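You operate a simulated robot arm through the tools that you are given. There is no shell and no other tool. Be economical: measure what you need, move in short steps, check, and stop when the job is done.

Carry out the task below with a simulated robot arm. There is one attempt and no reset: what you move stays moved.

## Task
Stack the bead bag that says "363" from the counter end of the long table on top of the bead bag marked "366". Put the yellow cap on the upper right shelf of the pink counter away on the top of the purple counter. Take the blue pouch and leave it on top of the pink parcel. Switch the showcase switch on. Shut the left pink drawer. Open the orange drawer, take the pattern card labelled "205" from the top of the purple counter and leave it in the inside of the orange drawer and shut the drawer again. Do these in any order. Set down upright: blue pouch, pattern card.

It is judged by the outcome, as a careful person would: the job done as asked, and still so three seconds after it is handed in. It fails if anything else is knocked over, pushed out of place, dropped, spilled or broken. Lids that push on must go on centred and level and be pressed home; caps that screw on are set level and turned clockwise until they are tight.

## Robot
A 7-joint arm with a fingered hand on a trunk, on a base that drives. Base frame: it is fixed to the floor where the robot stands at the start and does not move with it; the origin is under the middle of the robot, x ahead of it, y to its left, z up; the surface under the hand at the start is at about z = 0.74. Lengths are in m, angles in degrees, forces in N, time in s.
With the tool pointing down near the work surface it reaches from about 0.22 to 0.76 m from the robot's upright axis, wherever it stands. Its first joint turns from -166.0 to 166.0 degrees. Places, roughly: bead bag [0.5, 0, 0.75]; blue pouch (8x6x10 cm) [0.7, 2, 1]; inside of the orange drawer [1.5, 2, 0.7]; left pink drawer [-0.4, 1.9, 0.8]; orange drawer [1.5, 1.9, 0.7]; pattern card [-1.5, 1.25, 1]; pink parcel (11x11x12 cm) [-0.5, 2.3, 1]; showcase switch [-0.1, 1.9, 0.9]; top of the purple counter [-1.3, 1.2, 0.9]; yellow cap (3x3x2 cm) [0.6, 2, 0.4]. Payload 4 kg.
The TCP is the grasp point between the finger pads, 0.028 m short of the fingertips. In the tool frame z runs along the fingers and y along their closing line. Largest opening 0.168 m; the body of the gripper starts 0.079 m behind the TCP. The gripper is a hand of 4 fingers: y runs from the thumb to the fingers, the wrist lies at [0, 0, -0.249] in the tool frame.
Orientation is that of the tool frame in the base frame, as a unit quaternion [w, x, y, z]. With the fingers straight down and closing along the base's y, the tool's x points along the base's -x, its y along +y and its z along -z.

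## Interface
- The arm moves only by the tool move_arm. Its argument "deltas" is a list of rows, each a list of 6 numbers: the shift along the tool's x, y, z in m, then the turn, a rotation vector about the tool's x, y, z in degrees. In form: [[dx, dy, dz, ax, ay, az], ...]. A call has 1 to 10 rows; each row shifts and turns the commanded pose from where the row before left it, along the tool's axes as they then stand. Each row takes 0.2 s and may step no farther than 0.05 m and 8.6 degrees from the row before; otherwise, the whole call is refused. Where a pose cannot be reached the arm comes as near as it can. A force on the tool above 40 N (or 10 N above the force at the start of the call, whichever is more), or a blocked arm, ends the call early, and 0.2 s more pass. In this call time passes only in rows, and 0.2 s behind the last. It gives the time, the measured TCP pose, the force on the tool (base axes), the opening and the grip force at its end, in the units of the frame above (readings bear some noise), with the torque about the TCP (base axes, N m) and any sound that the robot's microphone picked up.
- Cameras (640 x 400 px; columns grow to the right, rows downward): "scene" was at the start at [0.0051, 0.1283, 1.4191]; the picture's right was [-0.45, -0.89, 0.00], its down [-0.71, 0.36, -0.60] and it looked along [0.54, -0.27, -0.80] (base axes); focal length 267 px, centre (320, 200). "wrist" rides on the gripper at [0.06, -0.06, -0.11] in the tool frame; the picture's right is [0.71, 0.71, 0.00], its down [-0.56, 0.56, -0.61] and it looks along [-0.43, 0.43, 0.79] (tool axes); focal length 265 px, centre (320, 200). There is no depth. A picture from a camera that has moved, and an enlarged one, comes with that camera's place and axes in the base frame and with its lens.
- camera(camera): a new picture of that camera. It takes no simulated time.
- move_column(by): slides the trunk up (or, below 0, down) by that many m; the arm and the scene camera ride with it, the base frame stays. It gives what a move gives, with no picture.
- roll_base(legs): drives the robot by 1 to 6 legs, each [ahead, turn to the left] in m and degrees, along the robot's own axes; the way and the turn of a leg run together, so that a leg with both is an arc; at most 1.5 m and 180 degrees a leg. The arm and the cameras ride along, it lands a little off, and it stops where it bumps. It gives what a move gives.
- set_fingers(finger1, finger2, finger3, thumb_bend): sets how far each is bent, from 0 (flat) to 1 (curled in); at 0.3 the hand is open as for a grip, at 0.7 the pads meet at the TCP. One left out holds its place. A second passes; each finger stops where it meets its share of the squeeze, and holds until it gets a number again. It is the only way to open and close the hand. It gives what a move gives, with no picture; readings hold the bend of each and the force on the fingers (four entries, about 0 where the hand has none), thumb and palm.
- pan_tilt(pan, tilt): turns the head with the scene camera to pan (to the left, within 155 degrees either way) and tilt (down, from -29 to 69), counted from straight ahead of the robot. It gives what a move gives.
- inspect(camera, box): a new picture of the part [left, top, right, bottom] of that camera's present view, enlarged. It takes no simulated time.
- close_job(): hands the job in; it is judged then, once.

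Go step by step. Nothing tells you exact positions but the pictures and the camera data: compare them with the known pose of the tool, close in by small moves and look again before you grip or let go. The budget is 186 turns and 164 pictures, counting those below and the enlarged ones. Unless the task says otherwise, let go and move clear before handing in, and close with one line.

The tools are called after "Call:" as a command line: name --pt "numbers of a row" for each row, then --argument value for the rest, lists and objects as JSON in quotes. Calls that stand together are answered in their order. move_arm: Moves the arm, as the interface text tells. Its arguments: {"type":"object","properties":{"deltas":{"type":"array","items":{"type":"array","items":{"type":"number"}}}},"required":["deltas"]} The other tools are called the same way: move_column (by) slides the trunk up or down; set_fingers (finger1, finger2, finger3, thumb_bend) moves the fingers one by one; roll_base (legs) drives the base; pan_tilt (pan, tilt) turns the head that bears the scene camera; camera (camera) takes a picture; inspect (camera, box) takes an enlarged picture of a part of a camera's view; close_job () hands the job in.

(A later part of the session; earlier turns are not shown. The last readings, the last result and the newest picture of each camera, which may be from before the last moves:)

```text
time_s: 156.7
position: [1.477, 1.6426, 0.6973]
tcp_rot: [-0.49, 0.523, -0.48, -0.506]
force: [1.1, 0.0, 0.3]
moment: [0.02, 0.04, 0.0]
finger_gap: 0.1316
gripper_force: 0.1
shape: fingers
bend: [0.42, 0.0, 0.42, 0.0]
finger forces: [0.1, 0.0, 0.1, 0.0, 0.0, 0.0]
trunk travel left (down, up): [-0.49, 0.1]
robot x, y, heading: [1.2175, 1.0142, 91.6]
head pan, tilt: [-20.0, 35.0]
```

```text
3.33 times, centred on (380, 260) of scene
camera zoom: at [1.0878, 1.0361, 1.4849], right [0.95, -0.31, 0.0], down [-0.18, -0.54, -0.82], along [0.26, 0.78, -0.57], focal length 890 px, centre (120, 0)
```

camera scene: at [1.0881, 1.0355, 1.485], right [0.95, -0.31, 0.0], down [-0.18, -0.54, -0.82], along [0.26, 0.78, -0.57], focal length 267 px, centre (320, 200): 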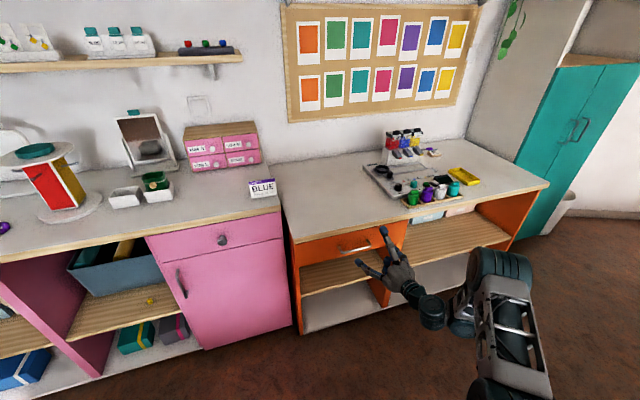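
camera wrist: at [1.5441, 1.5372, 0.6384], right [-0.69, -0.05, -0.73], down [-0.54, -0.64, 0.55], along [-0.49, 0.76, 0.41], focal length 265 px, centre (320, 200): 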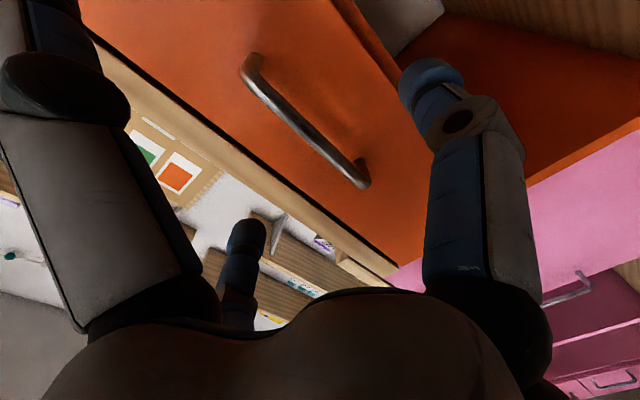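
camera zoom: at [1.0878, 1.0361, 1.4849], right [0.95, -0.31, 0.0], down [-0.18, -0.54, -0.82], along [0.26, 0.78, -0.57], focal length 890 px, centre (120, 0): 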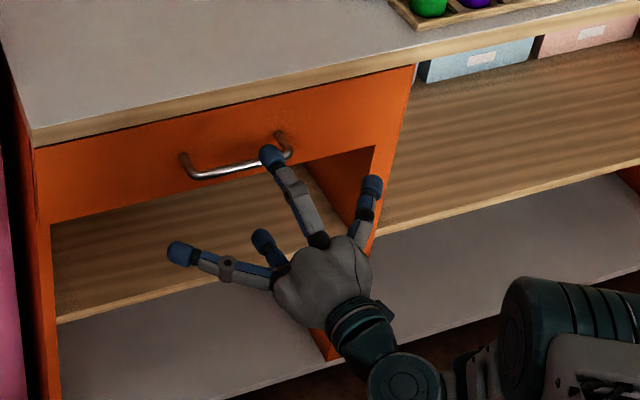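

Call:
move_arm --pt "-0.001 -0.003 0.03 0 0 0" --pt "-0.001 -0.003 0.03 0 0 0" --pt "-0.001 0 0.02 0 0 0"

Call:
camera --camera "wrist"

Call:
inspect --camera "scene" --box '[320, 200, 420, 280]'

```text
time_s: 157.5
position: [1.4764, 1.7219, 0.6998]
tcp_rot: [-0.49, 0.524, -0.481, -0.504]
force: [-4.6, -17.8, -2.5]
moment: [1.2, -0.33, 0.14]
finger_gap: 0.131
gripper_force: 8.4
shape: fingers
bend: [0.42, 0.0, 0.41, 0.0]
finger forces: [0.0, 0.0, 17.6, 0.0, 0.0, 0.0]
trunk travel left (down, up): [-0.49, 0.1]
robot x, y, heading: [1.2231, 1.0212, 91.9]
head pan, tilt: [-20.0, 35.0]
```

```text
70 pictures are left
camera wrist: at [1.5435, 1.6159, 0.6417], right [-0.69, -0.05, -0.73], down [-0.54, -0.64, 0.55], along [-0.49, 0.77, 0.41], focal length 265 px, centre (320, 200)
```

wrist: 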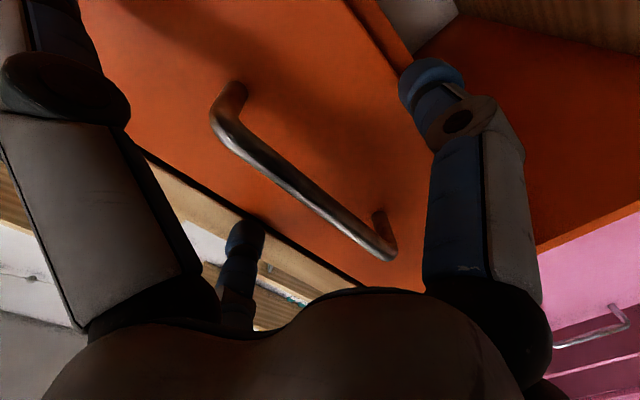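

```text
5.00 times, centred on (370, 240) of scene
camera zoom: at [1.0871, 1.034, 1.4848], right [0.95, -0.31, 0.0], down [-0.18, -0.54, -0.82], along [0.26, 0.78, -0.57], focal length 1334 px, centre (70, 0)
```

zoom: 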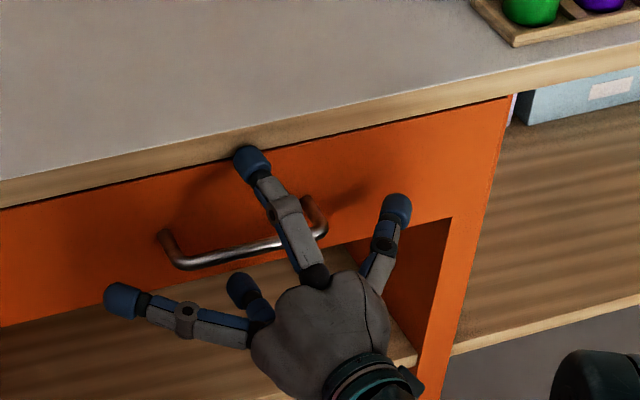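

Finger3 touches the drawer face; I back off a few mm and close fingers 1 and 3 around the bar.

Call:
move_arm --pt "-0.004 0 -0.006 0 0 0"

Call:
set_fingers --finger1 0.72 --finger3 0.72

Call:
camera --camera "wrist"

Call:
inspect --camera "scene" --box '[320, 200, 420, 280]'

```text
time_s: 157.9
position: [1.4762, 1.7184, 0.706]
tcp_rot: [-0.492, 0.523, -0.48, -0.504]
force: [-0.2, -0.7, 0.0]
moment: [0.02, 0.02, -0.03]
finger_gap: 0.1311
gripper_force: 0.0
shape: fingers
bend: [0.42, 0.0, 0.42, 0.0]
finger forces: [0.0, 0.1, 0.0, 0.0, 0.0, 0.0]
trunk travel left (down, up): [-0.49, 0.1]
robot x, y, heading: [1.2203, 1.0201, 91.8]
head pan, tilt: [-20.0, 35.0]
```

```text
time_s: 158.9
position: [1.4774, 1.718, 0.7056]
tcp_rot: [-0.49, 0.523, -0.48, -0.505]
force: [0.0, 1.7, -1.4]
moment: [0.0, -0.02, -0.01]
finger_gap: 0.1131
gripper_force: 1.2
shape: fingers
bend: [0.71, 0.0, 0.71, 0.0]
finger forces: [3.1, 0.0, 0.1, 0.1, 0.0, 0.1]
trunk travel left (down, up): [-0.49, 0.1]
robot x, y, heading: [1.222, 1.0148, 91.6]
head pan, tilt: [-20.0, 35.0]
```

```text
68 pictures are left
camera wrist: at [1.5437, 1.612, 0.6462], right [-0.69, -0.05, -0.73], down [-0.54, -0.64, 0.55], along [-0.49, 0.76, 0.41], focal length 265 px, centre (320, 200)
```

wrist: 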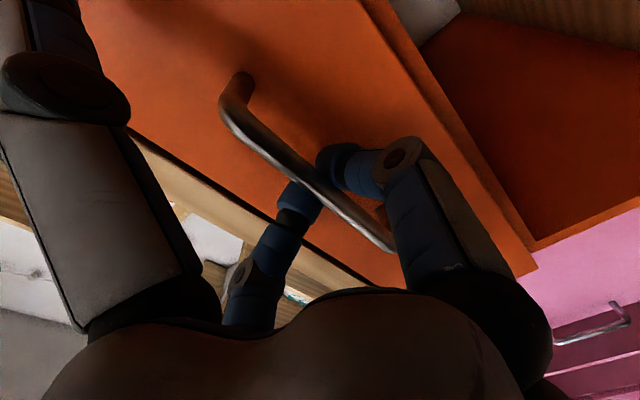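

```text
5.00 times, centred on (370, 240) of scene
camera zoom: at [1.0876, 1.0365, 1.4849], right [0.95, -0.31, 0.0], down [-0.18, -0.54, -0.82], along [0.26, 0.78, -0.57], focal length 1334 px, centre (70, 0)
```

zoom: 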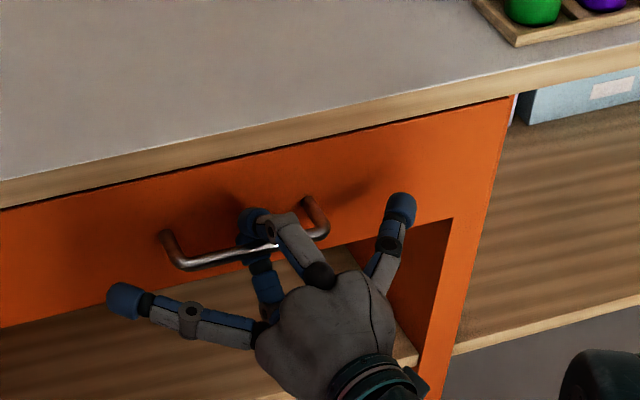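

The fingers hook around the bar. I try a gentle pull.

Call:
move_arm --pt "0 0 -0.02 0 0 0" --pt "0 0 -0.02 0 0 0" --pt "0 0 -0.02 0 0 0"

Call:
inspect --camera "scene" --box '[300, 190, 440, 300]'

```text
time_s: 159.7
position: [1.482, 1.6569, 0.7061]
tcp_rot: [-0.491, 0.523, -0.481, -0.504]
force: [-0.3, -1.8, -1.7]
moment: [0.01, 0.02, -0.02]
finger_gap: 0.1133
gripper_force: 1.2
shape: fingers
bend: [0.71, 0.0, 0.72, 0.0]
finger forces: [2.4, 0.1, 0.1, 0.0, 0.1, 0.0]
trunk travel left (down, up): [-0.49, 0.1]
robot x, y, heading: [1.2236, 1.0199, 91.9]
head pan, tilt: [-20.0, 35.0]
```

```text
3.64 times, centred on (370, 245) of scene
camera zoom: at [1.0878, 1.0362, 1.4849], right [0.95, -0.31, 0.0], down [-0.18, -0.54, -0.82], along [0.26, 0.78, -0.57], focal length 971 px, centre (138, 36)
```

zoom: 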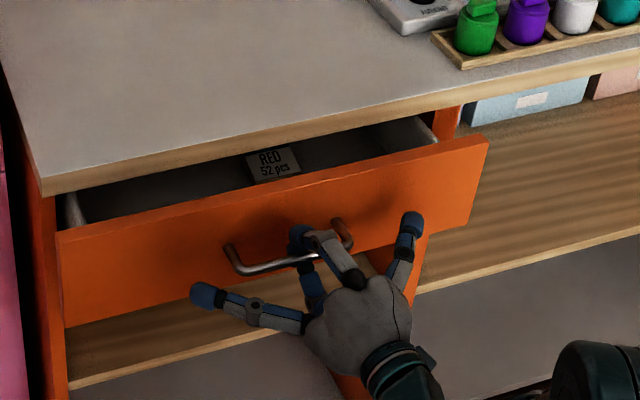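

The drawer opens. I keep pulling with the base, 16 cm more.

Call:
roll_base --legs '[[-0.16, 0]]'

Call:
inspect --camera "scene" --box '[280, 150, 460, 290]'

```text
time_s: 161.1
position: [1.4851, 1.4957, 0.7077]
tcp_rot: [-0.491, 0.524, -0.48, -0.505]
force: [0.8, 0.5, 1.4]
moment: [0.03, 0.02, 0.01]
finger_gap: 0.113
gripper_force: 0.2
shape: fingers
bend: [0.71, 0.0, 0.72, 0.0]
finger forces: [0.0, 0.0, 0.1, 0.1, 0.0, 0.1]
trunk travel left (down, up): [-0.49, 0.1]
robot x, y, heading: [1.226, 0.8569, 91.8]
head pan, tilt: [-20.0, 35.0]
```

```text
2.86 times, centred on (370, 220) of scene
camera zoom: at [1.0924, 0.8749, 1.4849], right [0.95, -0.31, 0.0], down [-0.18, -0.54, -0.82], along [0.26, 0.78, -0.57], focal length 763 px, centre (177, 143)
```

zoom: 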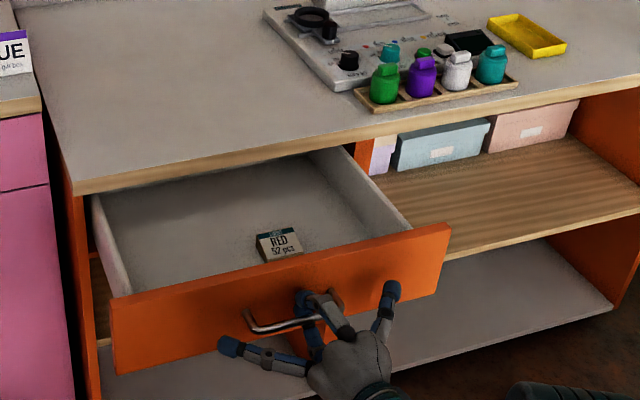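

Drawer is open ~20 cm. I release the handle and back away, then go for the yellow cap.

Call:
set_fingers --finger1 0.4 --finger3 0.4

Call:
move_arm --pt "0 0 -0.03 0 0 0" --pt "0 0 -0.03 0 0 0" --pt "0 0 -0.02 0 0 0"

Call:
roll_base --legs '[[-0.12, 0], [0, 88], [0.6, 0], [0, -88]]'

Call:
pan_tilt --pan 0 --tilt 40

Call:
camera --camera "scene"

```text
time_s: 162.1
position: [1.4849, 1.4953, 0.7072]
tcp_rot: [-0.49, 0.524, -0.479, -0.506]
force: [-0.1, 0.3, -0.3]
moment: [0.02, -0.03, 0.02]
finger_gap: 0.1332
gripper_force: 0.1
shape: fingers
bend: [0.4, 0.0, 0.4, 0.0]
finger forces: [0.0, 0.0, 0.1, 0.1, 0.0, 0.1]
trunk travel left (down, up): [-0.49, 0.1]
robot x, y, heading: [1.2281, 0.8572, 91.7]
head pan, tilt: [-20.0, 35.0]
```

```text
time_s: 162.9
position: [1.489, 1.415, 0.7098]
tcp_rot: [-0.491, 0.523, -0.48, -0.505]
force: [-0.1, 0.3, -0.7]
moment: [0.02, -0.03, -0.03]
finger_gap: 0.1332
gripper_force: 0.2
shape: fingers
bend: [0.4, 0.0, 0.4, 0.0]
finger forces: [0.0, 0.0, 0.1, 0.0, 0.1, 0.0]
trunk travel left (down, up): [-0.49, 0.1]
robot x, y, heading: [1.2283, 0.8549, 91.7]
head pan, tilt: [-20.0, 35.0]
```

```text
time_s: 174.5
position: [0.898, 1.3068, 0.7092]
tcp_rot: [-0.49, 0.524, -0.479, -0.506]
force: [0.8, 0.2, 0.2]
moment: [0.01, -0.01, 0.01]
finger_gap: 0.1328
gripper_force: 0.0
shape: fingers
bend: [0.4, 0.0, 0.4, 0.0]
finger forces: [0.0, 0.1, 0.0, 0.0, 0.1, 0.0]
trunk travel left (down, up): [-0.49, 0.1]
robot x, y, heading: [0.6365, 0.7559, 92.0]
head pan, tilt: [-20.0, 35.0]
```

```text
time_s: 175.4
position: [0.8974, 1.3075, 0.7089]
tcp_rot: [-0.489, 0.525, -0.478, -0.507]
force: [-0.3, -0.2, 0.9]
moment: [0.0, -0.01, 0.01]
finger_gap: 0.1329
gripper_force: 0.0
shape: fingers
bend: [0.4, 0.0, 0.4, 0.0]
finger forces: [0.0, 0.0, 0.0, 0.0, 0.0, 0.0]
trunk travel left (down, up): [-0.49, 0.1]
robot x, y, heading: [0.6362, 0.7485, 92.0]
head pan, tilt: [0.0, 40.0]
```

```text
64 pictures are left
camera scene: at [0.473, 0.7654, 1.4774], right [1.0, 0.04, 0.0], down [0.02, -0.64, -0.77], along [-0.03, 0.77, -0.64], focal length 267 px, centre (320, 200)
```

scene: 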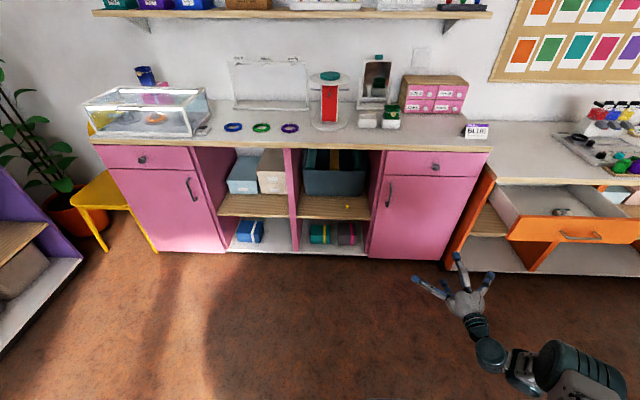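

Call:
inspect --camera "scene" --box '[290, 140, 390, 240]'

Call:
inspect --camera "scene" --box '[80, 50, 220, 150]'

```text
4.00 times, centred on (340, 190) of scene
camera zoom: at [0.473, 0.7654, 1.4774], right [1.0, 0.04, 0.0], down [0.02, -0.64, -0.77], along [-0.03, 0.77, -0.64], focal length 1068 px, centre (240, 240)
```

zoom: 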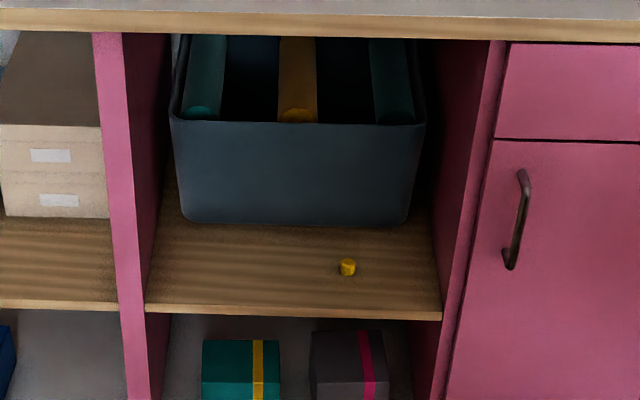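

```text
4.00 times, centred on (150, 100) of scene
camera zoom: at [0.473, 0.7654, 1.4774], right [1.0, 0.04, 0.0], down [0.02, -0.64, -0.77], along [-0.03, 0.77, -0.64], focal length 1068 px, centre (1000, 600)
```

zoom: 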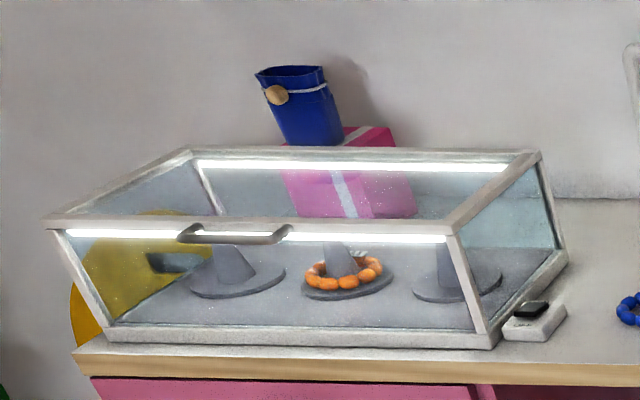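

The cap is at about (0.60, 2.02, 0.383), near the shelf front (edge y≈1.94). I'll reach in with a 45° pitched hand, thumb/finger2 pinching along x. I reorient the hand and lower the trunk.

Call:
move_arm --pt "0 0.03 0 0 8.5 0" --pt "0 0.03 0 0 8.5 0" --pt "0 0.03 0 0 8.5 0" --pt "0 0.03 0 0 8.5 0" --pt "0 0.03 0 0 8.5 0" --pt "0 0.04 0 0 0 0" --pt "0 0.04 0 0 0 0" --pt "0 0.04 0 0 0 0"

Call:
move_column --by -0.2

Call:
set_fingers --finger1 0.0 --finger2 0.5 --finger3 0.0 --thumb_bend 0.5

Call:
camera --camera "scene"

```text
time_s: 177.2
position: [0.6288, 1.289, 0.7025]
tcp_rot: [-0.284, 0.673, -0.623, -0.281]
force: [0.4, -1.0, -0.5]
moment: [0.02, 0.03, -0.04]
finger_gap: 0.1332
gripper_force: 0.1
shape: fingers
bend: [0.4, 0.0, 0.4, 0.0]
finger forces: [0.0, 0.0, 0.1, 0.1, 0.1, 0.0]
trunk travel left (down, up): [-0.49, 0.1]
robot x, y, heading: [0.6354, 0.7454, 92.2]
head pan, tilt: [0.0, 40.0]
```

```text
time_s: 179.3
position: [0.6288, 1.2892, 0.5015]
tcp_rot: [-0.282, 0.673, -0.622, -0.283]
force: [-0.5, -0.7, -0.3]
moment: [-0.01, -0.01, 0.02]
finger_gap: 0.1333
gripper_force: 0.1
shape: fingers
bend: [0.4, 0.0, 0.4, 0.0]
finger forces: [0.1, 0.1, 0.1, 0.0, 0.1, 0.0]
trunk travel left (down, up): [-0.29, 0.3]
robot x, y, heading: [0.6349, 0.7452, 92.1]
head pan, tilt: [0.0, 40.0]
```

```text
time_s: 180.3
position: [0.6298, 1.2891, 0.5014]
tcp_rot: [-0.282, 0.673, -0.622, -0.283]
force: [-0.6, 0.4, -0.6]
moment: [-0.03, -0.01, -0.01]
finger_gap: 0.1242
gripper_force: 0.1
shape: fingers
bend: [0.0, 0.5, 0.0, 0.5]
finger forces: [0.0, 0.0, 0.1, 0.0, 0.1, 0.0]
trunk travel left (down, up): [-0.29, 0.3]
robot x, y, heading: [0.6376, 0.7469, 92.4]
head pan, tilt: [0.0, 40.0]
```

```text
61 pictures are left
camera scene: at [0.4727, 0.7654, 1.2773], right [1.0, 0.04, 0.0], down [0.02, -0.64, -0.77], along [-0.03, 0.77, -0.64], focal length 267 px, centre (320, 200)
```

scene: 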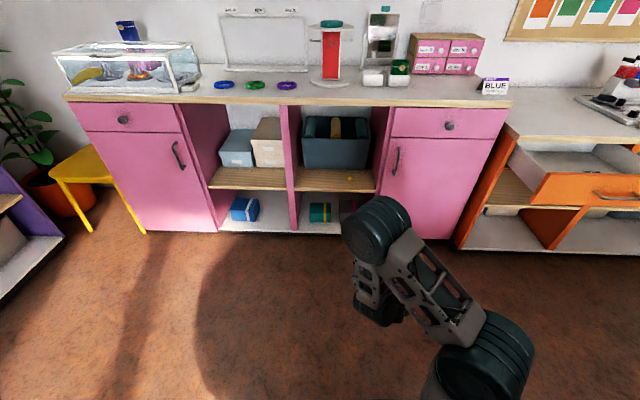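

I pitch a bit more forward, lower further, and drive toward the shelf.

Call:
move_arm --pt "0 0 0 0 -6.5 0" --pt "0 0 0 0 -6.5 0"

Call:
move_column --by -0.08

Call:
roll_base --legs '[[0.5, 0]]'

Call:
camera --camera "wrist"

Call:
camera --camera "scene"

```text
time_s: 180.9
position: [0.6293, 1.289, 0.502]
tcp_rot: [-0.352, 0.636, -0.586, -0.358]
force: [-0.6, 0.6, -0.5]
moment: [0.02, -0.02, 0.0]
finger_gap: 0.1243
gripper_force: 0.0
shape: fingers
bend: [0.0, 0.5, 0.0, 0.5]
finger forces: [0.0, 0.0, 0.0, 0.0, 0.1, 0.0]
trunk travel left (down, up): [-0.29, 0.3]
robot x, y, heading: [0.6383, 0.7531, 92.1]
head pan, tilt: [0.0, 40.0]
```

```text
time_s: 182.1
position: [0.6296, 1.2888, 0.4219]
tcp_rot: [-0.351, 0.637, -0.587, -0.356]
force: [-0.4, -0.1, 0.4]
moment: [0.0, -0.01, -0.01]
finger_gap: 0.1243
gripper_force: 0.0
shape: fingers
bend: [0.0, 0.5, 0.0, 0.5]
finger forces: [0.0, 0.0, 0.1, 0.0, 0.0, 0.0]
trunk travel left (down, up): [-0.21, 0.38]
robot x, y, heading: [0.639, 0.7468, 92.1]
head pan, tilt: [0.0, 40.0]
```

```text
time_s: 185.1
position: [0.6062, 1.7991, 0.4213]
tcp_rot: [-0.35, 0.638, -0.585, -0.358]
force: [0.0, -0.9, -0.7]
moment: [0.01, -0.03, 0.02]
finger_gap: 0.1242
gripper_force: 0.1
shape: fingers
bend: [0.0, 0.5, 0.0, 0.5]
finger forces: [0.0, 0.1, 0.1, 0.0, 0.0, 0.0]
trunk travel left (down, up): [-0.21, 0.38]
robot x, y, heading: [0.6195, 1.2561, 92.3]
head pan, tilt: [0.0, 40.0]
```

```text
60 pictures are left
camera wrist: at [0.674, 1.6789, 0.4247], right [-0.66, -0.4, -0.63], down [-0.56, -0.29, 0.77], along [-0.5, 0.87, -0.03], focal length 265 px, centre (320, 200)
```

wrist: 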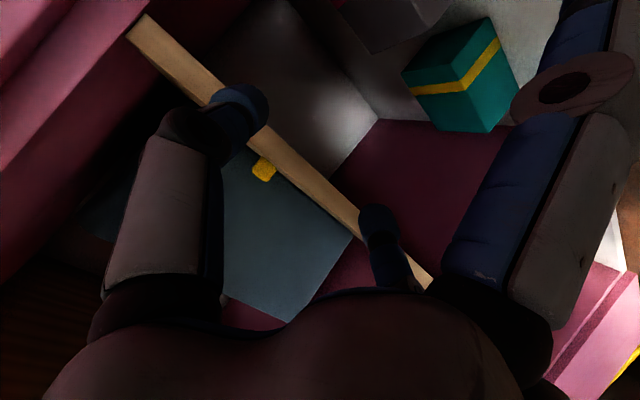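

```text
59 pictures are left
camera scene: at [0.453, 1.2742, 1.1973], right [1.0, 0.04, 0.0], down [0.03, -0.64, -0.77], along [-0.03, 0.77, -0.64], focal length 267 px, centre (320, 200)
```

scene: 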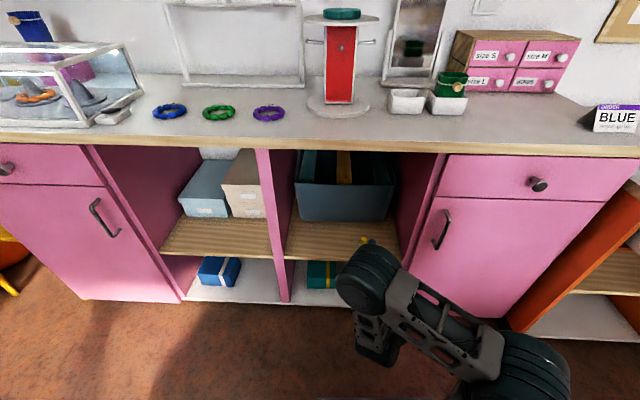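

Refining with both cameras, the cap is at about (0.59, 1.963, 0.43), shelf top ≈0.42, edge y≈1.89. I raise 5 cm, move in, and look.

Call:
move_arm --pt "-0.0425 0 -0.025 0 0 0" --pt "-0.0168 0.0025 0.0288 0 0 0" --pt "-0.0168 0.0025 0.0288 0 0 0" --pt "-0.0168 0.0025 0.0288 0 0 0"

Call:
camera --camera "wrist"

Call:
inspect --camera "scene" --box '[290, 170, 470, 330]'

```text
time_s: 186.1
position: [0.5901, 1.8993, 0.4706]
tcp_rot: [-0.35, 0.639, -0.584, -0.358]
force: [-0.2, 0.1, 0.6]
moment: [-0.02, 0.01, 0.0]
finger_gap: 0.1247
gripper_force: 0.1
shape: fingers
bend: [0.0, 0.5, 0.0, 0.5]
finger forces: [0.0, 0.0, 0.0, 0.0, 0.1, 0.0]
trunk travel left (down, up): [-0.21, 0.38]
robot x, y, heading: [0.6185, 1.2549, 92.4]
head pan, tilt: [0.0, 40.0]
```

```text
58 pictures are left
camera wrist: at [0.6583, 1.7791, 0.4742], right [-0.66, -0.4, -0.63], down [-0.56, -0.29, 0.77], along [-0.5, 0.87, -0.03], focal length 265 px, centre (320, 200)
```

wrist: 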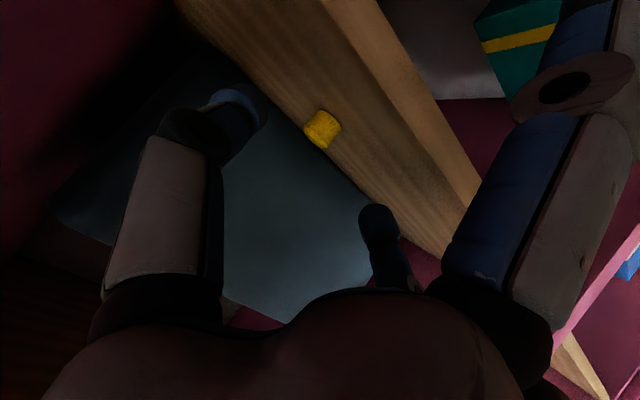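

```text
2.50 times, centred on (380, 250) of scene
camera zoom: at [0.453, 1.274, 1.1973], right [1.0, 0.04, 0.0], down [0.03, -0.64, -0.77], along [-0.03, 0.77, -0.64], focal length 667 px, centre (170, 75)
```

zoom: 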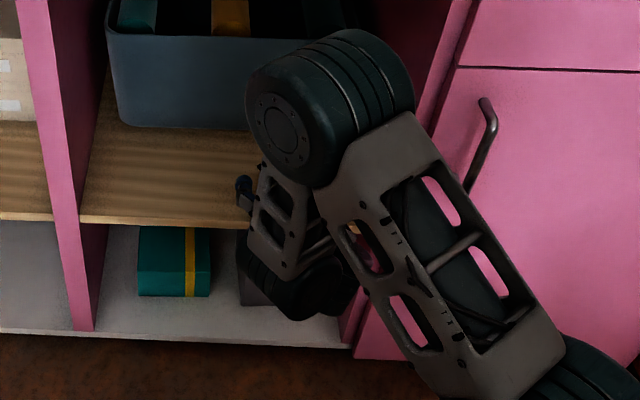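

Call:
move_arm --pt "0 -0.003 0.022 0 0 0" --pt "0 -0.001 0.013 0 0 0"

Call:
camera --camera "wrist"

```text
time_s: 186.7
position: [0.5938, 1.9289, 0.4535]
tcp_rot: [-0.35, 0.638, -0.585, -0.357]
force: [-0.1, 0.7, 0.6]
moment: [-0.03, -0.01, -0.04]
finger_gap: 0.1244
gripper_force: 0.1
shape: fingers
bend: [0.0, 0.5, 0.0, 0.5]
finger forces: [0.0, 0.0, 0.0, 0.0, 0.0, 0.1]
trunk travel left (down, up): [-0.21, 0.38]
robot x, y, heading: [0.621, 1.2571, 92.7]
head pan, tilt: [0.0, 40.0]
```

```text
56 pictures are left
camera wrist: at [0.6603, 1.8093, 0.4569], right [-0.66, -0.4, -0.63], down [-0.56, -0.29, 0.77], along [-0.5, 0.87, -0.03], focal length 265 px, centre (320, 200)
```

wrist: 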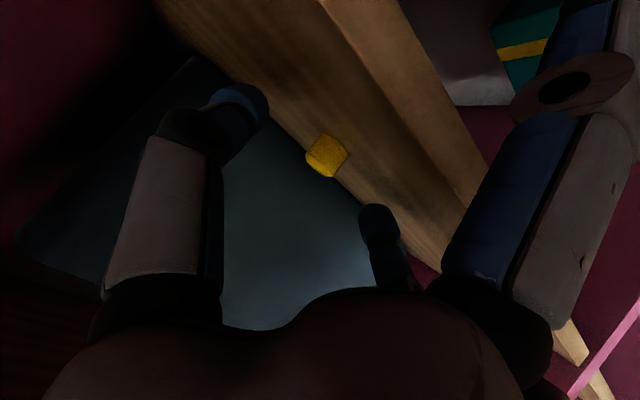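

Call:
move_arm --pt "0.002 0 0.01 0 0 0"

Call:
set_fingers --finger2 0.66 --thumb_bend 0.66

Call:
camera --camera "wrist"

```text
time_s: 187.1
position: [0.5917, 1.9364, 0.4469]
tcp_rot: [-0.351, 0.638, -0.585, -0.357]
force: [0.3, 0.5, 0.0]
moment: [0.0, -0.01, 0.0]
finger_gap: 0.1244
gripper_force: 0.0
shape: fingers
bend: [0.0, 0.5, 0.0, 0.5]
finger forces: [0.1, 0.0, 0.0, 0.1, 0.1, 0.1]
trunk travel left (down, up): [-0.21, 0.38]
robot x, y, heading: [0.6179, 1.2586, 92.4]
head pan, tilt: [0.0, 40.0]
```

```text
time_s: 188.1
position: [0.5921, 1.936, 0.4476]
tcp_rot: [-0.351, 0.638, -0.585, -0.357]
force: [0.5, -0.1, 0.6]
moment: [0.01, 0.01, -0.02]
finger_gap: 0.1146
gripper_force: 0.5
shape: fingers
bend: [0.0, 0.65, 0.0, 0.65]
finger forces: [0.0, 1.1, 0.0, 0.0, 1.0, 0.1]
trunk travel left (down, up): [-0.21, 0.38]
robot x, y, heading: [0.6186, 1.2551, 92.3]
head pan, tilt: [0.0, 40.0]
```

```text
55 pictures are left
camera wrist: at [0.6601, 1.8167, 0.45], right [-0.66, -0.4, -0.63], down [-0.56, -0.29, 0.77], along [-0.5, 0.87, -0.03], focal length 265 px, centre (320, 200)
```

wrist: 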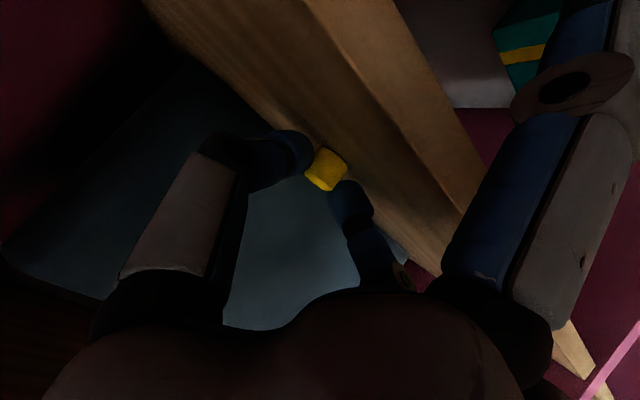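

Both fingers touch the cap. I squeeze a bit more and lift.

Call:
set_fingers --finger2 0.75 --thumb_bend 0.75

Call:
move_arm --pt "-0.013 0 -0.0075 0 0 0" --pt "-0.0173 0 -0.01 0 0 0" --pt "-0.0173 0 -0.01 0 0 0"

Call:
camera --camera "wrist"

```text
time_s: 189.1
position: [0.5926, 1.9372, 0.4469]
tcp_rot: [-0.35, 0.639, -0.585, -0.358]
force: [0.2, -0.2, -0.2]
moment: [0.0, 0.01, -0.02]
finger_gap: 0.1133
gripper_force: 8.3
shape: fingers
bend: [0.0, 0.62, 0.0, 0.69]
finger forces: [0.0, 8.2, 0.0, 0.0, 8.0, 0.1]
trunk travel left (down, up): [-0.21, 0.38]
robot x, y, heading: [0.6154, 1.2578, 92.6]
head pan, tilt: [0.0, 40.0]
```

```text
time_s: 189.9
position: [0.5913, 1.9367, 0.5019]
tcp_rot: [-0.35, 0.639, -0.585, -0.357]
force: [0.5, -0.8, -0.8]
moment: [-0.04, 0.02, -0.01]
finger_gap: 0.1139
gripper_force: 8.4
shape: fingers
bend: [0.0, 0.62, 0.0, 0.69]
finger forces: [0.7, 8.2, 0.1, 0.0, 7.9, 0.0]
trunk travel left (down, up): [-0.21, 0.38]
robot x, y, heading: [0.6202, 1.2597, 92.3]
head pan, tilt: [0.0, 40.0]
```

```text
54 pictures are left
camera wrist: at [0.6583, 1.8166, 0.5055], right [-0.66, -0.4, -0.63], down [-0.56, -0.29, 0.77], along [-0.5, 0.87, -0.03], focal length 265 px, centre (320, 200)
```

wrist: 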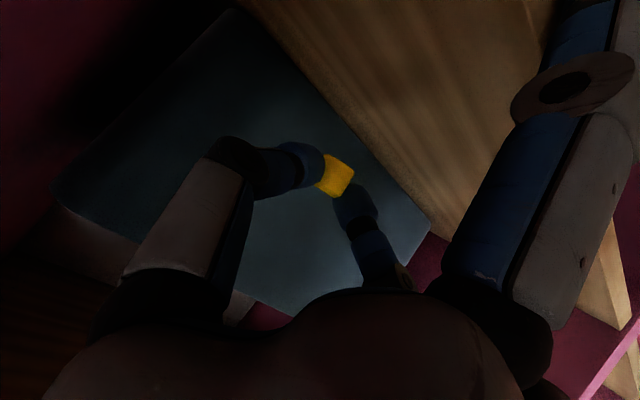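

The cap is held. I back out, raise the trunk, and drive toward the purple counter.

Call:
roll_base --legs '[[-0.5, 0]]'

Call:
move_column --by 0.38

Call:
move_arm --pt "-0.0346 0 -0.02 0 0 0" --pt "-0.0346 0 -0.02 0 0 0" --pt "-0.0346 0 -0.02 0 0 0" --pt "-0.0346 0 -0.02 0 0 0"

Call:
roll_base --legs '[[0, 68], [0.85, 0], [0, 20]]'

Call:
pan_tilt --pan 0 --tilt 25

Call:
camera --camera "scene"

```text
time_s: 192.8
position: [0.6092, 1.4354, 0.5026]
tcp_rot: [-0.349, 0.641, -0.583, -0.358]
force: [0.5, -0.4, 0.1]
moment: [-0.02, -0.02, -0.01]
finger_gap: 0.1136
gripper_force: 8.0
shape: fingers
bend: [0.0, 0.62, 0.0, 0.69]
finger forces: [0.0, 8.3, 0.1, 0.1, 7.9, 0.0]
trunk travel left (down, up): [-0.21, 0.38]
robot x, y, heading: [0.6369, 0.7572, 92.6]
head pan, tilt: [0.0, 40.0]
```

```text
time_s: 196.5
position: [0.6076, 1.4353, 0.8833]
tcp_rot: [-0.349, 0.64, -0.583, -0.359]
force: [0.3, -0.3, 0.8]
moment: [-0.02, 0.01, 0.01]
finger_gap: 0.1136
gripper_force: 7.9
shape: fingers
bend: [0.0, 0.62, 0.0, 0.69]
finger forces: [0.0, 8.2, 0.0, 0.0, 8.0, 0.1]
trunk travel left (down, up): [-0.59, 0.0]
robot x, y, heading: [0.6445, 0.7585, 92.7]
head pan, tilt: [0.0, 40.0]
```

```text
time_s: 197.5
position: [0.6044, 1.4348, 1.0406]
tcp_rot: [-0.349, 0.641, -0.584, -0.357]
force: [0.7, 0.0, -0.2]
moment: [-0.02, -0.04, 0.0]
finger_gap: 0.1137
gripper_force: 8.3
shape: fingers
bend: [0.0, 0.62, 0.0, 0.69]
finger forces: [0.0, 8.1, 0.1, 0.0, 7.7, 0.0]
trunk travel left (down, up): [-0.59, 0.0]
robot x, y, heading: [0.6406, 0.7595, 92.7]
head pan, tilt: [0.0, 40.0]
```

```text
time_s: 206.1
position: [-0.8402, 1.0357, 1.0391]
tcp_rot: [-0.005, 0.866, 0.021, -0.5]
force: [-0.4, -1.0, 0.0]
moment: [0.03, -0.01, 0.0]
finger_gap: 0.1138
gripper_force: 7.4
shape: fingers
bend: [0.0, 0.62, 0.0, 0.71]
finger forces: [0.0, 8.0, 0.1, 0.1, 7.6, 0.1]
trunk travel left (down, up): [-0.59, 0.0]
robot x, y, heading: [-0.1603, 1.0395, -179.9]
head pan, tilt: [0.0, 40.0]
```

```text
time_s: 206.8
position: [-0.8405, 1.0345, 1.0397]
tcp_rot: [-0.005, 0.865, 0.021, -0.501]
force: [0.6, -0.8, -0.7]
moment: [0.0, -0.02, -0.01]
finger_gap: 0.1134
gripper_force: 7.8
shape: fingers
bend: [0.0, 0.62, 0.0, 0.71]
finger forces: [0.1, 8.0, 0.0, 0.0, 7.6, 0.1]
trunk travel left (down, up): [-0.59, 0.0]
robot x, y, heading: [-0.1606, 1.0418, -179.9]
head pan, tilt: [0.0, 25.0]
```

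```text
53 pictures are left
camera scene: at [-0.1927, 0.8756, 1.6006], right [0.0, 1.0, 0.0], down [0.42, 0.0, -0.91], along [-0.91, 0.0, -0.42], focal length 267 px, centre (320, 200)
```

scene: 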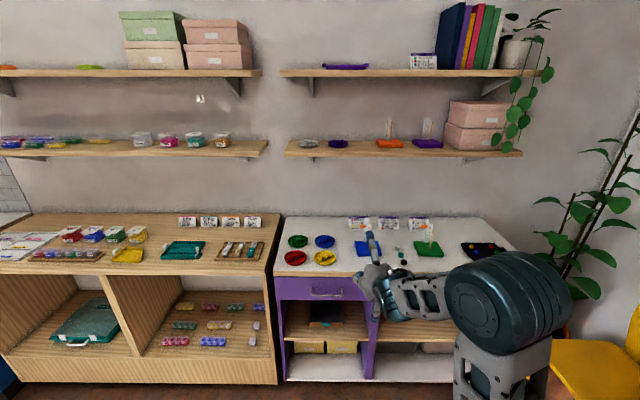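

Call:
inspect --camera "scene" --box '[270, 200, 510, 300]'

Call:
inspect --camera "scene" --box '[340, 205, 440, 265]'

```text
2.67 times, centred on (390, 250) of scene
camera zoom: at [-0.1927, 0.8756, 1.6006], right [0.0, 1.0, 0.0], down [0.42, 0.0, -0.91], along [-0.91, 0.0, -0.42], focal length 712 px, centre (133, 67)
```

zoom: 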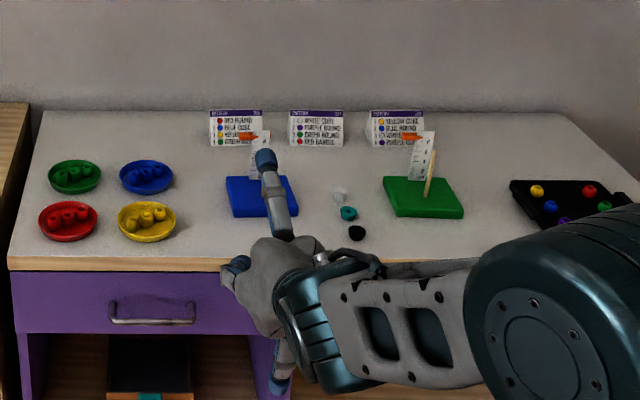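

```text
6.40 times, centred on (390, 235) of scene
camera zoom: at [-0.1927, 0.8756, 1.6006], right [0.0, 1.0, 0.0], down [0.42, 0.0, -0.91], along [-0.91, 0.0, -0.42], focal length 1708 px, centre (-128, -24)
```

zoom: 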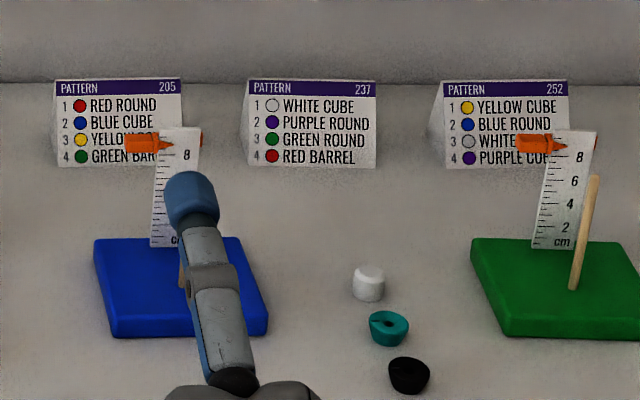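

The cards are tent cards; "205" is the left one at about (-1.52, 1.10), purple top z≈0.80 (edge x≈-1.144). I'll put the cap in the free front strip around (-1.20, 1.42) first; driving closer.

Call:
roll_base --legs '[[0, -30], [0.4, 0], [0, 30]]'

Call:
move_arm --pt "0 -0.04 0 0 0 0" --pt "0 -0.04 0 0 0 0" --pt "0 -0.04 0 0 0 0" --pt "0 -0.04 0 0 0 0"

Call:
pan_tilt --pan -10 --tilt 45

Call:
camera --camera "scene"

Call:
camera --camera "wrist"

```text
time_s: 212.2
position: [-1.1811, 1.2227, 1.0399]
tcp_rot: [-0.003, 0.865, 0.025, -0.5]
force: [-0.1, 0.3, -0.3]
moment: [0.03, -0.03, 0.0]
finger_gap: 0.1138
gripper_force: 8.0
shape: fingers
bend: [0.0, 0.62, 0.0, 0.71]
finger forces: [0.0, 7.8, 0.0, 0.0, 7.6, 0.1]
trunk travel left (down, up): [-0.59, 0.0]
robot x, y, heading: [-0.5009, 1.2335, -179.4]
head pan, tilt: [0.0, 25.0]
```

```text
time_s: 213.2
position: [-1.1874, 1.384, 1.0444]
tcp_rot: [-0.003, 0.865, 0.024, -0.5]
force: [0.1, -0.2, 0.1]
moment: [0.03, 0.0, 0.0]
finger_gap: 0.1139
gripper_force: 7.5
shape: fingers
bend: [0.0, 0.62, 0.0, 0.71]
finger forces: [0.0, 7.8, 0.1, 0.0, 7.5, 0.1]
trunk travel left (down, up): [-0.59, 0.0]
robot x, y, heading: [-0.5008, 1.2338, -179.5]
head pan, tilt: [0.0, 25.0]
```

```text
time_s: 214.1
position: [-1.1883, 1.3823, 1.0454]
tcp_rot: [-0.003, 0.866, 0.024, -0.5]
force: [-0.7, 0.1, -0.1]
moment: [0.0, -0.01, 0.01]
finger_gap: 0.1133
gripper_force: 8.0
shape: fingers
bend: [0.0, 0.62, 0.0, 0.71]
finger forces: [0.0, 8.0, 0.1, 0.0, 7.6, 0.0]
trunk travel left (down, up): [-0.59, 0.0]
robot x, y, heading: [-0.502, 1.2345, -179.5]
head pan, tilt: [-10.0, 45.0]
```

```text
50 pictures are left
camera scene: at [-0.5209, 1.0841, 1.5701], right [0.16, 0.99, 0.0], down [0.7, -0.12, -0.71], along [-0.7, 0.12, -0.71], focal length 267 px, centre (320, 200)
```

scene: 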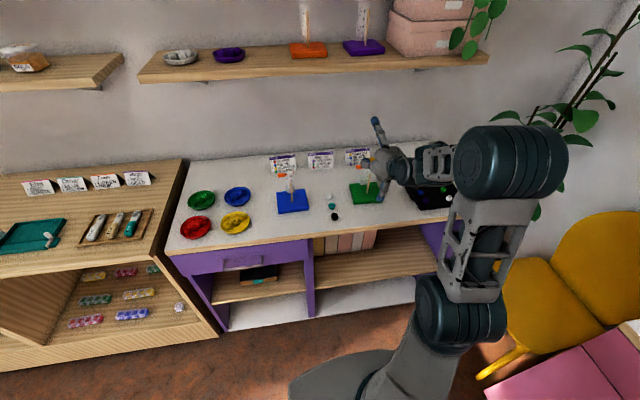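

```text
49 pictures are left
camera wrist: at [-1.0659, 1.4488, 1.0475], right [0.38, -0.67, -0.63], down [0.28, -0.57, 0.77], along [-0.88, -0.47, -0.03], focal length 265 px, centre (320, 200)
```

wrist: 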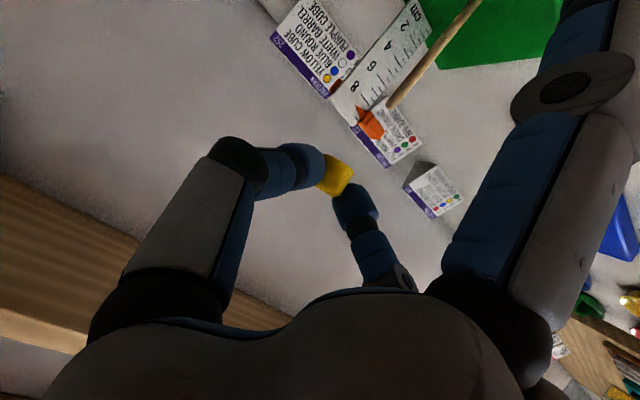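

I lower toward the free front strip at about (-1.18, 1.45).

Call:
move_arm --pt "0.0367 -0.0133 0.0125 0 0 0" --pt "0.0367 -0.0133 0.0125 0 0 0" --pt "0.0367 -0.0133 0.0125 0 0 0" --pt "0.0367 -0.0133 0.0125 0 0 0"

Call:
inspect --camera "scene" --box '[300, 150, 460, 260]'

Call:
camera --camera "wrist"

```text
time_s: 214.7
position: [-1.1801, 1.4107, 0.9812]
tcp_rot: [0.0, 0.857, 0.023, -0.515]
force: [5.0, 1.0, 17.2]
moment: [0.11, -1.79, 0.06]
finger_gap: 0.1147
gripper_force: 15.9
shape: fingers
bend: [0.0, 0.62, 0.0, 0.71]
finger forces: [17.0, 7.5, 0.0, 0.0, 7.2, 0.1]
trunk travel left (down, up): [-0.59, 0.0]
robot x, y, heading: [-0.5008, 1.2331, -179.4]
head pan, tilt: [-10.0, 45.0]
stopped in row 3: the force on the tool passed its limit at 82 N (the readings are from after the stop); the commanded pose is now the measured one
```

```text
3.64 times, centred on (380, 205) of scene
camera zoom: at [-0.5196, 1.0842, 1.5704], right [0.16, 0.99, 0.0], down [0.7, -0.12, -0.71], along [-0.7, 0.12, -0.71], focal length 971 px, centre (102, 182)
```

zoom: 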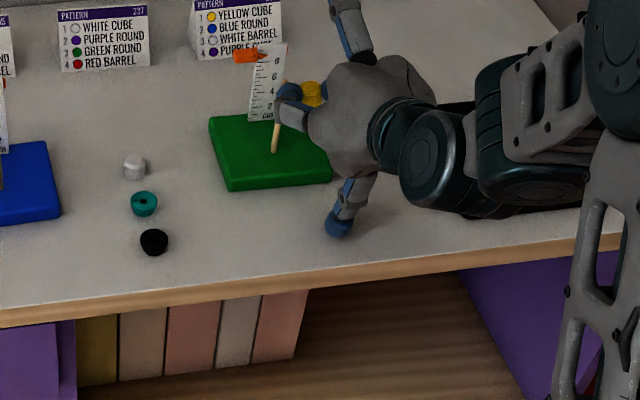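

```text
47 pictures are left
camera wrist: at [-1.0583, 1.4778, 0.979], right [0.36, -0.68, -0.64], down [0.3, -0.57, 0.77], along [-0.88, -0.47, 0.0], focal length 265 px, centre (320, 200)
```

wrist: 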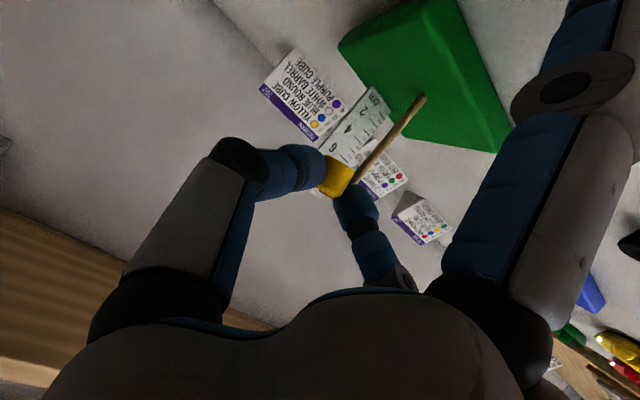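

The counter is higher than I thought (z≈0.875, edge x≈-1.05); the flat finger1 touched it. I lift, move back toward the edge, and lower with finger1 outside the edge.

Call:
move_arm --pt "-0.01 0 -0.02 0 0 0" --pt "0.0105 -0.0057 -0.031 0 0 0" --pt "0.0105 -0.0057 -0.031 0 0 0" --pt "0.0105 -0.0057 -0.025 0 0 0" --pt "0.03 0 0.017 0 0 0" --pt "0.03 0 0.017 0 0 0"

Call:
inspect --camera "scene" --box '[320, 160, 440, 260]'

```text
time_s: 216.1
position: [-1.0744, 1.4339, 0.9413]
tcp_rot: [0.0, 0.858, 0.023, -0.512]
force: [-0.4, -0.3, -0.6]
moment: [-0.01, -0.02, -0.01]
finger_gap: 0.1128
gripper_force: 7.5
shape: fingers
bend: [0.0, 0.62, 0.0, 0.71]
finger forces: [0.0, 7.5, 0.0, 0.1, 7.1, 0.1]
trunk travel left (down, up): [-0.59, 0.0]
robot x, y, heading: [-0.5038, 1.2314, -179.6]
head pan, tilt: [-10.0, 45.0]
```

```text
4.00 times, centred on (380, 210) of scene
camera zoom: at [-0.5213, 1.0846, 1.5701], right [0.16, 0.99, 0.0], down [0.7, -0.12, -0.71], along [-0.7, 0.12, -0.71], focal length 1068 px, centre (80, 160)
```

zoom: 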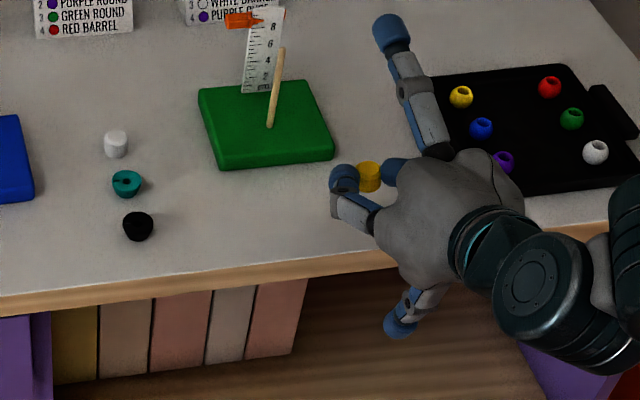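

Good: finger1 is outside the edge and the cap is above free counter. Lowering to contact.

Call:
move_arm --pt "0.0155 0 0.009 0 0 0" --pt "0.007 0 0.004 0 0 0"

Call:
move_arm --pt "0.0035 0 0.002 0 0 0"

Call:
move_arm --pt "0.0035 0 0.002 0 0 0"

Call:
move_arm --pt "0.003 0 0.0015 0 0 0"

Call:
inspect --camera "scene" --box '[350, 180, 430, 240]'

```text
time_s: 216.7
position: [-1.0755, 1.4344, 0.9152]
tcp_rot: [0.0, 0.859, 0.024, -0.512]
force: [-0.5, 0.3, 0.9]
moment: [-0.02, -0.01, -0.01]
finger_gap: 0.113
gripper_force: 7.8
shape: fingers
bend: [0.0, 0.62, 0.0, 0.71]
finger forces: [0.1, 7.4, 0.0, 0.0, 7.1, 0.0]
trunk travel left (down, up): [-0.59, 0.0]
robot x, y, heading: [-0.5008, 1.2361, -179.4]
head pan, tilt: [-10.0, 45.0]
```

```text
time_s: 217.1
position: [-1.0776, 1.4328, 0.9117]
tcp_rot: [0.001, 0.859, 0.024, -0.511]
force: [0.3, -0.2, 0.4]
moment: [0.0, -0.02, -0.03]
finger_gap: 0.1132
gripper_force: 7.7
shape: fingers
bend: [0.0, 0.62, 0.0, 0.71]
finger forces: [0.1, 7.4, 0.0, 0.0, 7.2, 0.0]
trunk travel left (down, up): [-0.59, 0.0]
robot x, y, heading: [-0.5042, 1.2328, -179.3]
head pan, tilt: [-10.0, 45.0]
```

```text
time_s: 217.5
position: [-1.0772, 1.4345, 0.906]
tcp_rot: [0.0, 0.858, 0.024, -0.513]
force: [0.0, -0.6, -0.8]
moment: [-0.01, -0.01, -0.01]
finger_gap: 0.113
gripper_force: 7.3
shape: fingers
bend: [0.0, 0.62, 0.0, 0.71]
finger forces: [0.0, 7.4, 0.0, 0.0, 7.2, 0.0]
trunk travel left (down, up): [-0.59, 0.0]
robot x, y, heading: [-0.5007, 1.2358, -179.5]
head pan, tilt: [-10.0, 45.0]
```

```text
time_s: 217.9
position: [-1.0764, 1.4351, 0.9042]
tcp_rot: [0.0, 0.858, 0.023, -0.513]
force: [0.7, -0.1, 0.6]
moment: [-0.02, 0.01, 0.03]
finger_gap: 0.1128
gripper_force: 7.1
shape: fingers
bend: [0.0, 0.62, 0.0, 0.71]
finger forces: [0.0, 7.4, 0.0, 0.0, 7.2, 0.1]
trunk travel left (down, up): [-0.59, 0.0]
robot x, y, heading: [-0.5007, 1.234, -179.3]
head pan, tilt: [-10.0, 45.0]
```

```text
6.67 times, centred on (390, 210) of scene
camera zoom: at [-0.5209, 1.0843, 1.5701], right [0.16, 0.99, 0.0], down [0.7, -0.12, -0.71], along [-0.7, 0.12, -0.71], focal length 1779 px, centre (-147, 133)
```

zoom: 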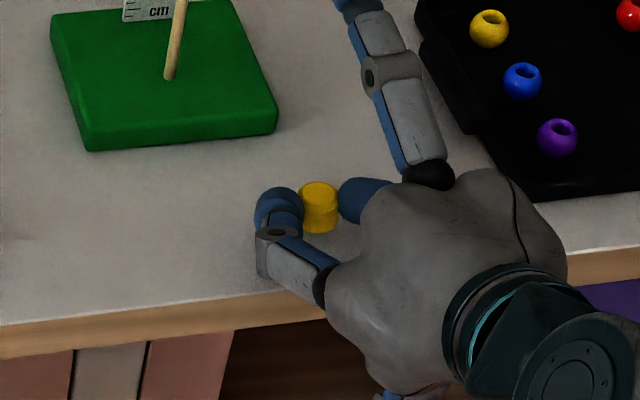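

Call:
move_arm --pt "0.003 0 0.0015 0 0 0"

Call:
move_arm --pt "0.003 0 0.0015 0 0 0"

Call:
move_arm --pt "0.003 0 0.0015 0 0 0"

```text
time_s: 218.3
position: [-1.0776, 1.4338, 0.8998]
tcp_rot: [0.001, 0.858, 0.023, -0.513]
force: [-0.6, 0.7, -0.7]
moment: [-0.02, -0.02, -0.02]
finger_gap: 0.113
gripper_force: 7.3
shape: fingers
bend: [0.0, 0.62, 0.0, 0.71]
finger forces: [0.1, 7.4, 0.0, 0.0, 7.1, 0.0]
trunk travel left (down, up): [-0.59, 0.0]
robot x, y, heading: [-0.5014, 1.2346, -179.6]
head pan, tilt: [-10.0, 45.0]
```

```text
time_s: 218.7
position: [-1.0774, 1.4343, 0.8967]
tcp_rot: [0.0, 0.858, 0.023, -0.513]
force: [0.3, 0.0, -0.6]
moment: [0.03, -0.04, -0.01]
finger_gap: 0.1131
gripper_force: 7.7
shape: fingers
bend: [0.0, 0.62, 0.0, 0.71]
finger forces: [0.1, 7.3, 0.1, 0.1, 7.2, 0.0]
trunk travel left (down, up): [-0.59, 0.0]
robot x, y, heading: [-0.4985, 1.2351, -179.3]
head pan, tilt: [-10.0, 45.0]
```

```text
time_s: 219.1
position: [-1.0773, 1.4344, 0.8926]
tcp_rot: [0.001, 0.858, 0.025, -0.512]
force: [0.6, -0.1, 0.0]
moment: [-0.01, 0.02, 0.0]
finger_gap: 0.1129
gripper_force: 7.2
shape: fingers
bend: [0.0, 0.62, 0.0, 0.71]
finger forces: [0.1, 7.4, 0.1, 0.1, 7.1, 0.1]
trunk travel left (down, up): [-0.59, 0.0]
robot x, y, heading: [-0.5022, 1.2344, -179.6]
head pan, tilt: [-10.0, 45.0]
```

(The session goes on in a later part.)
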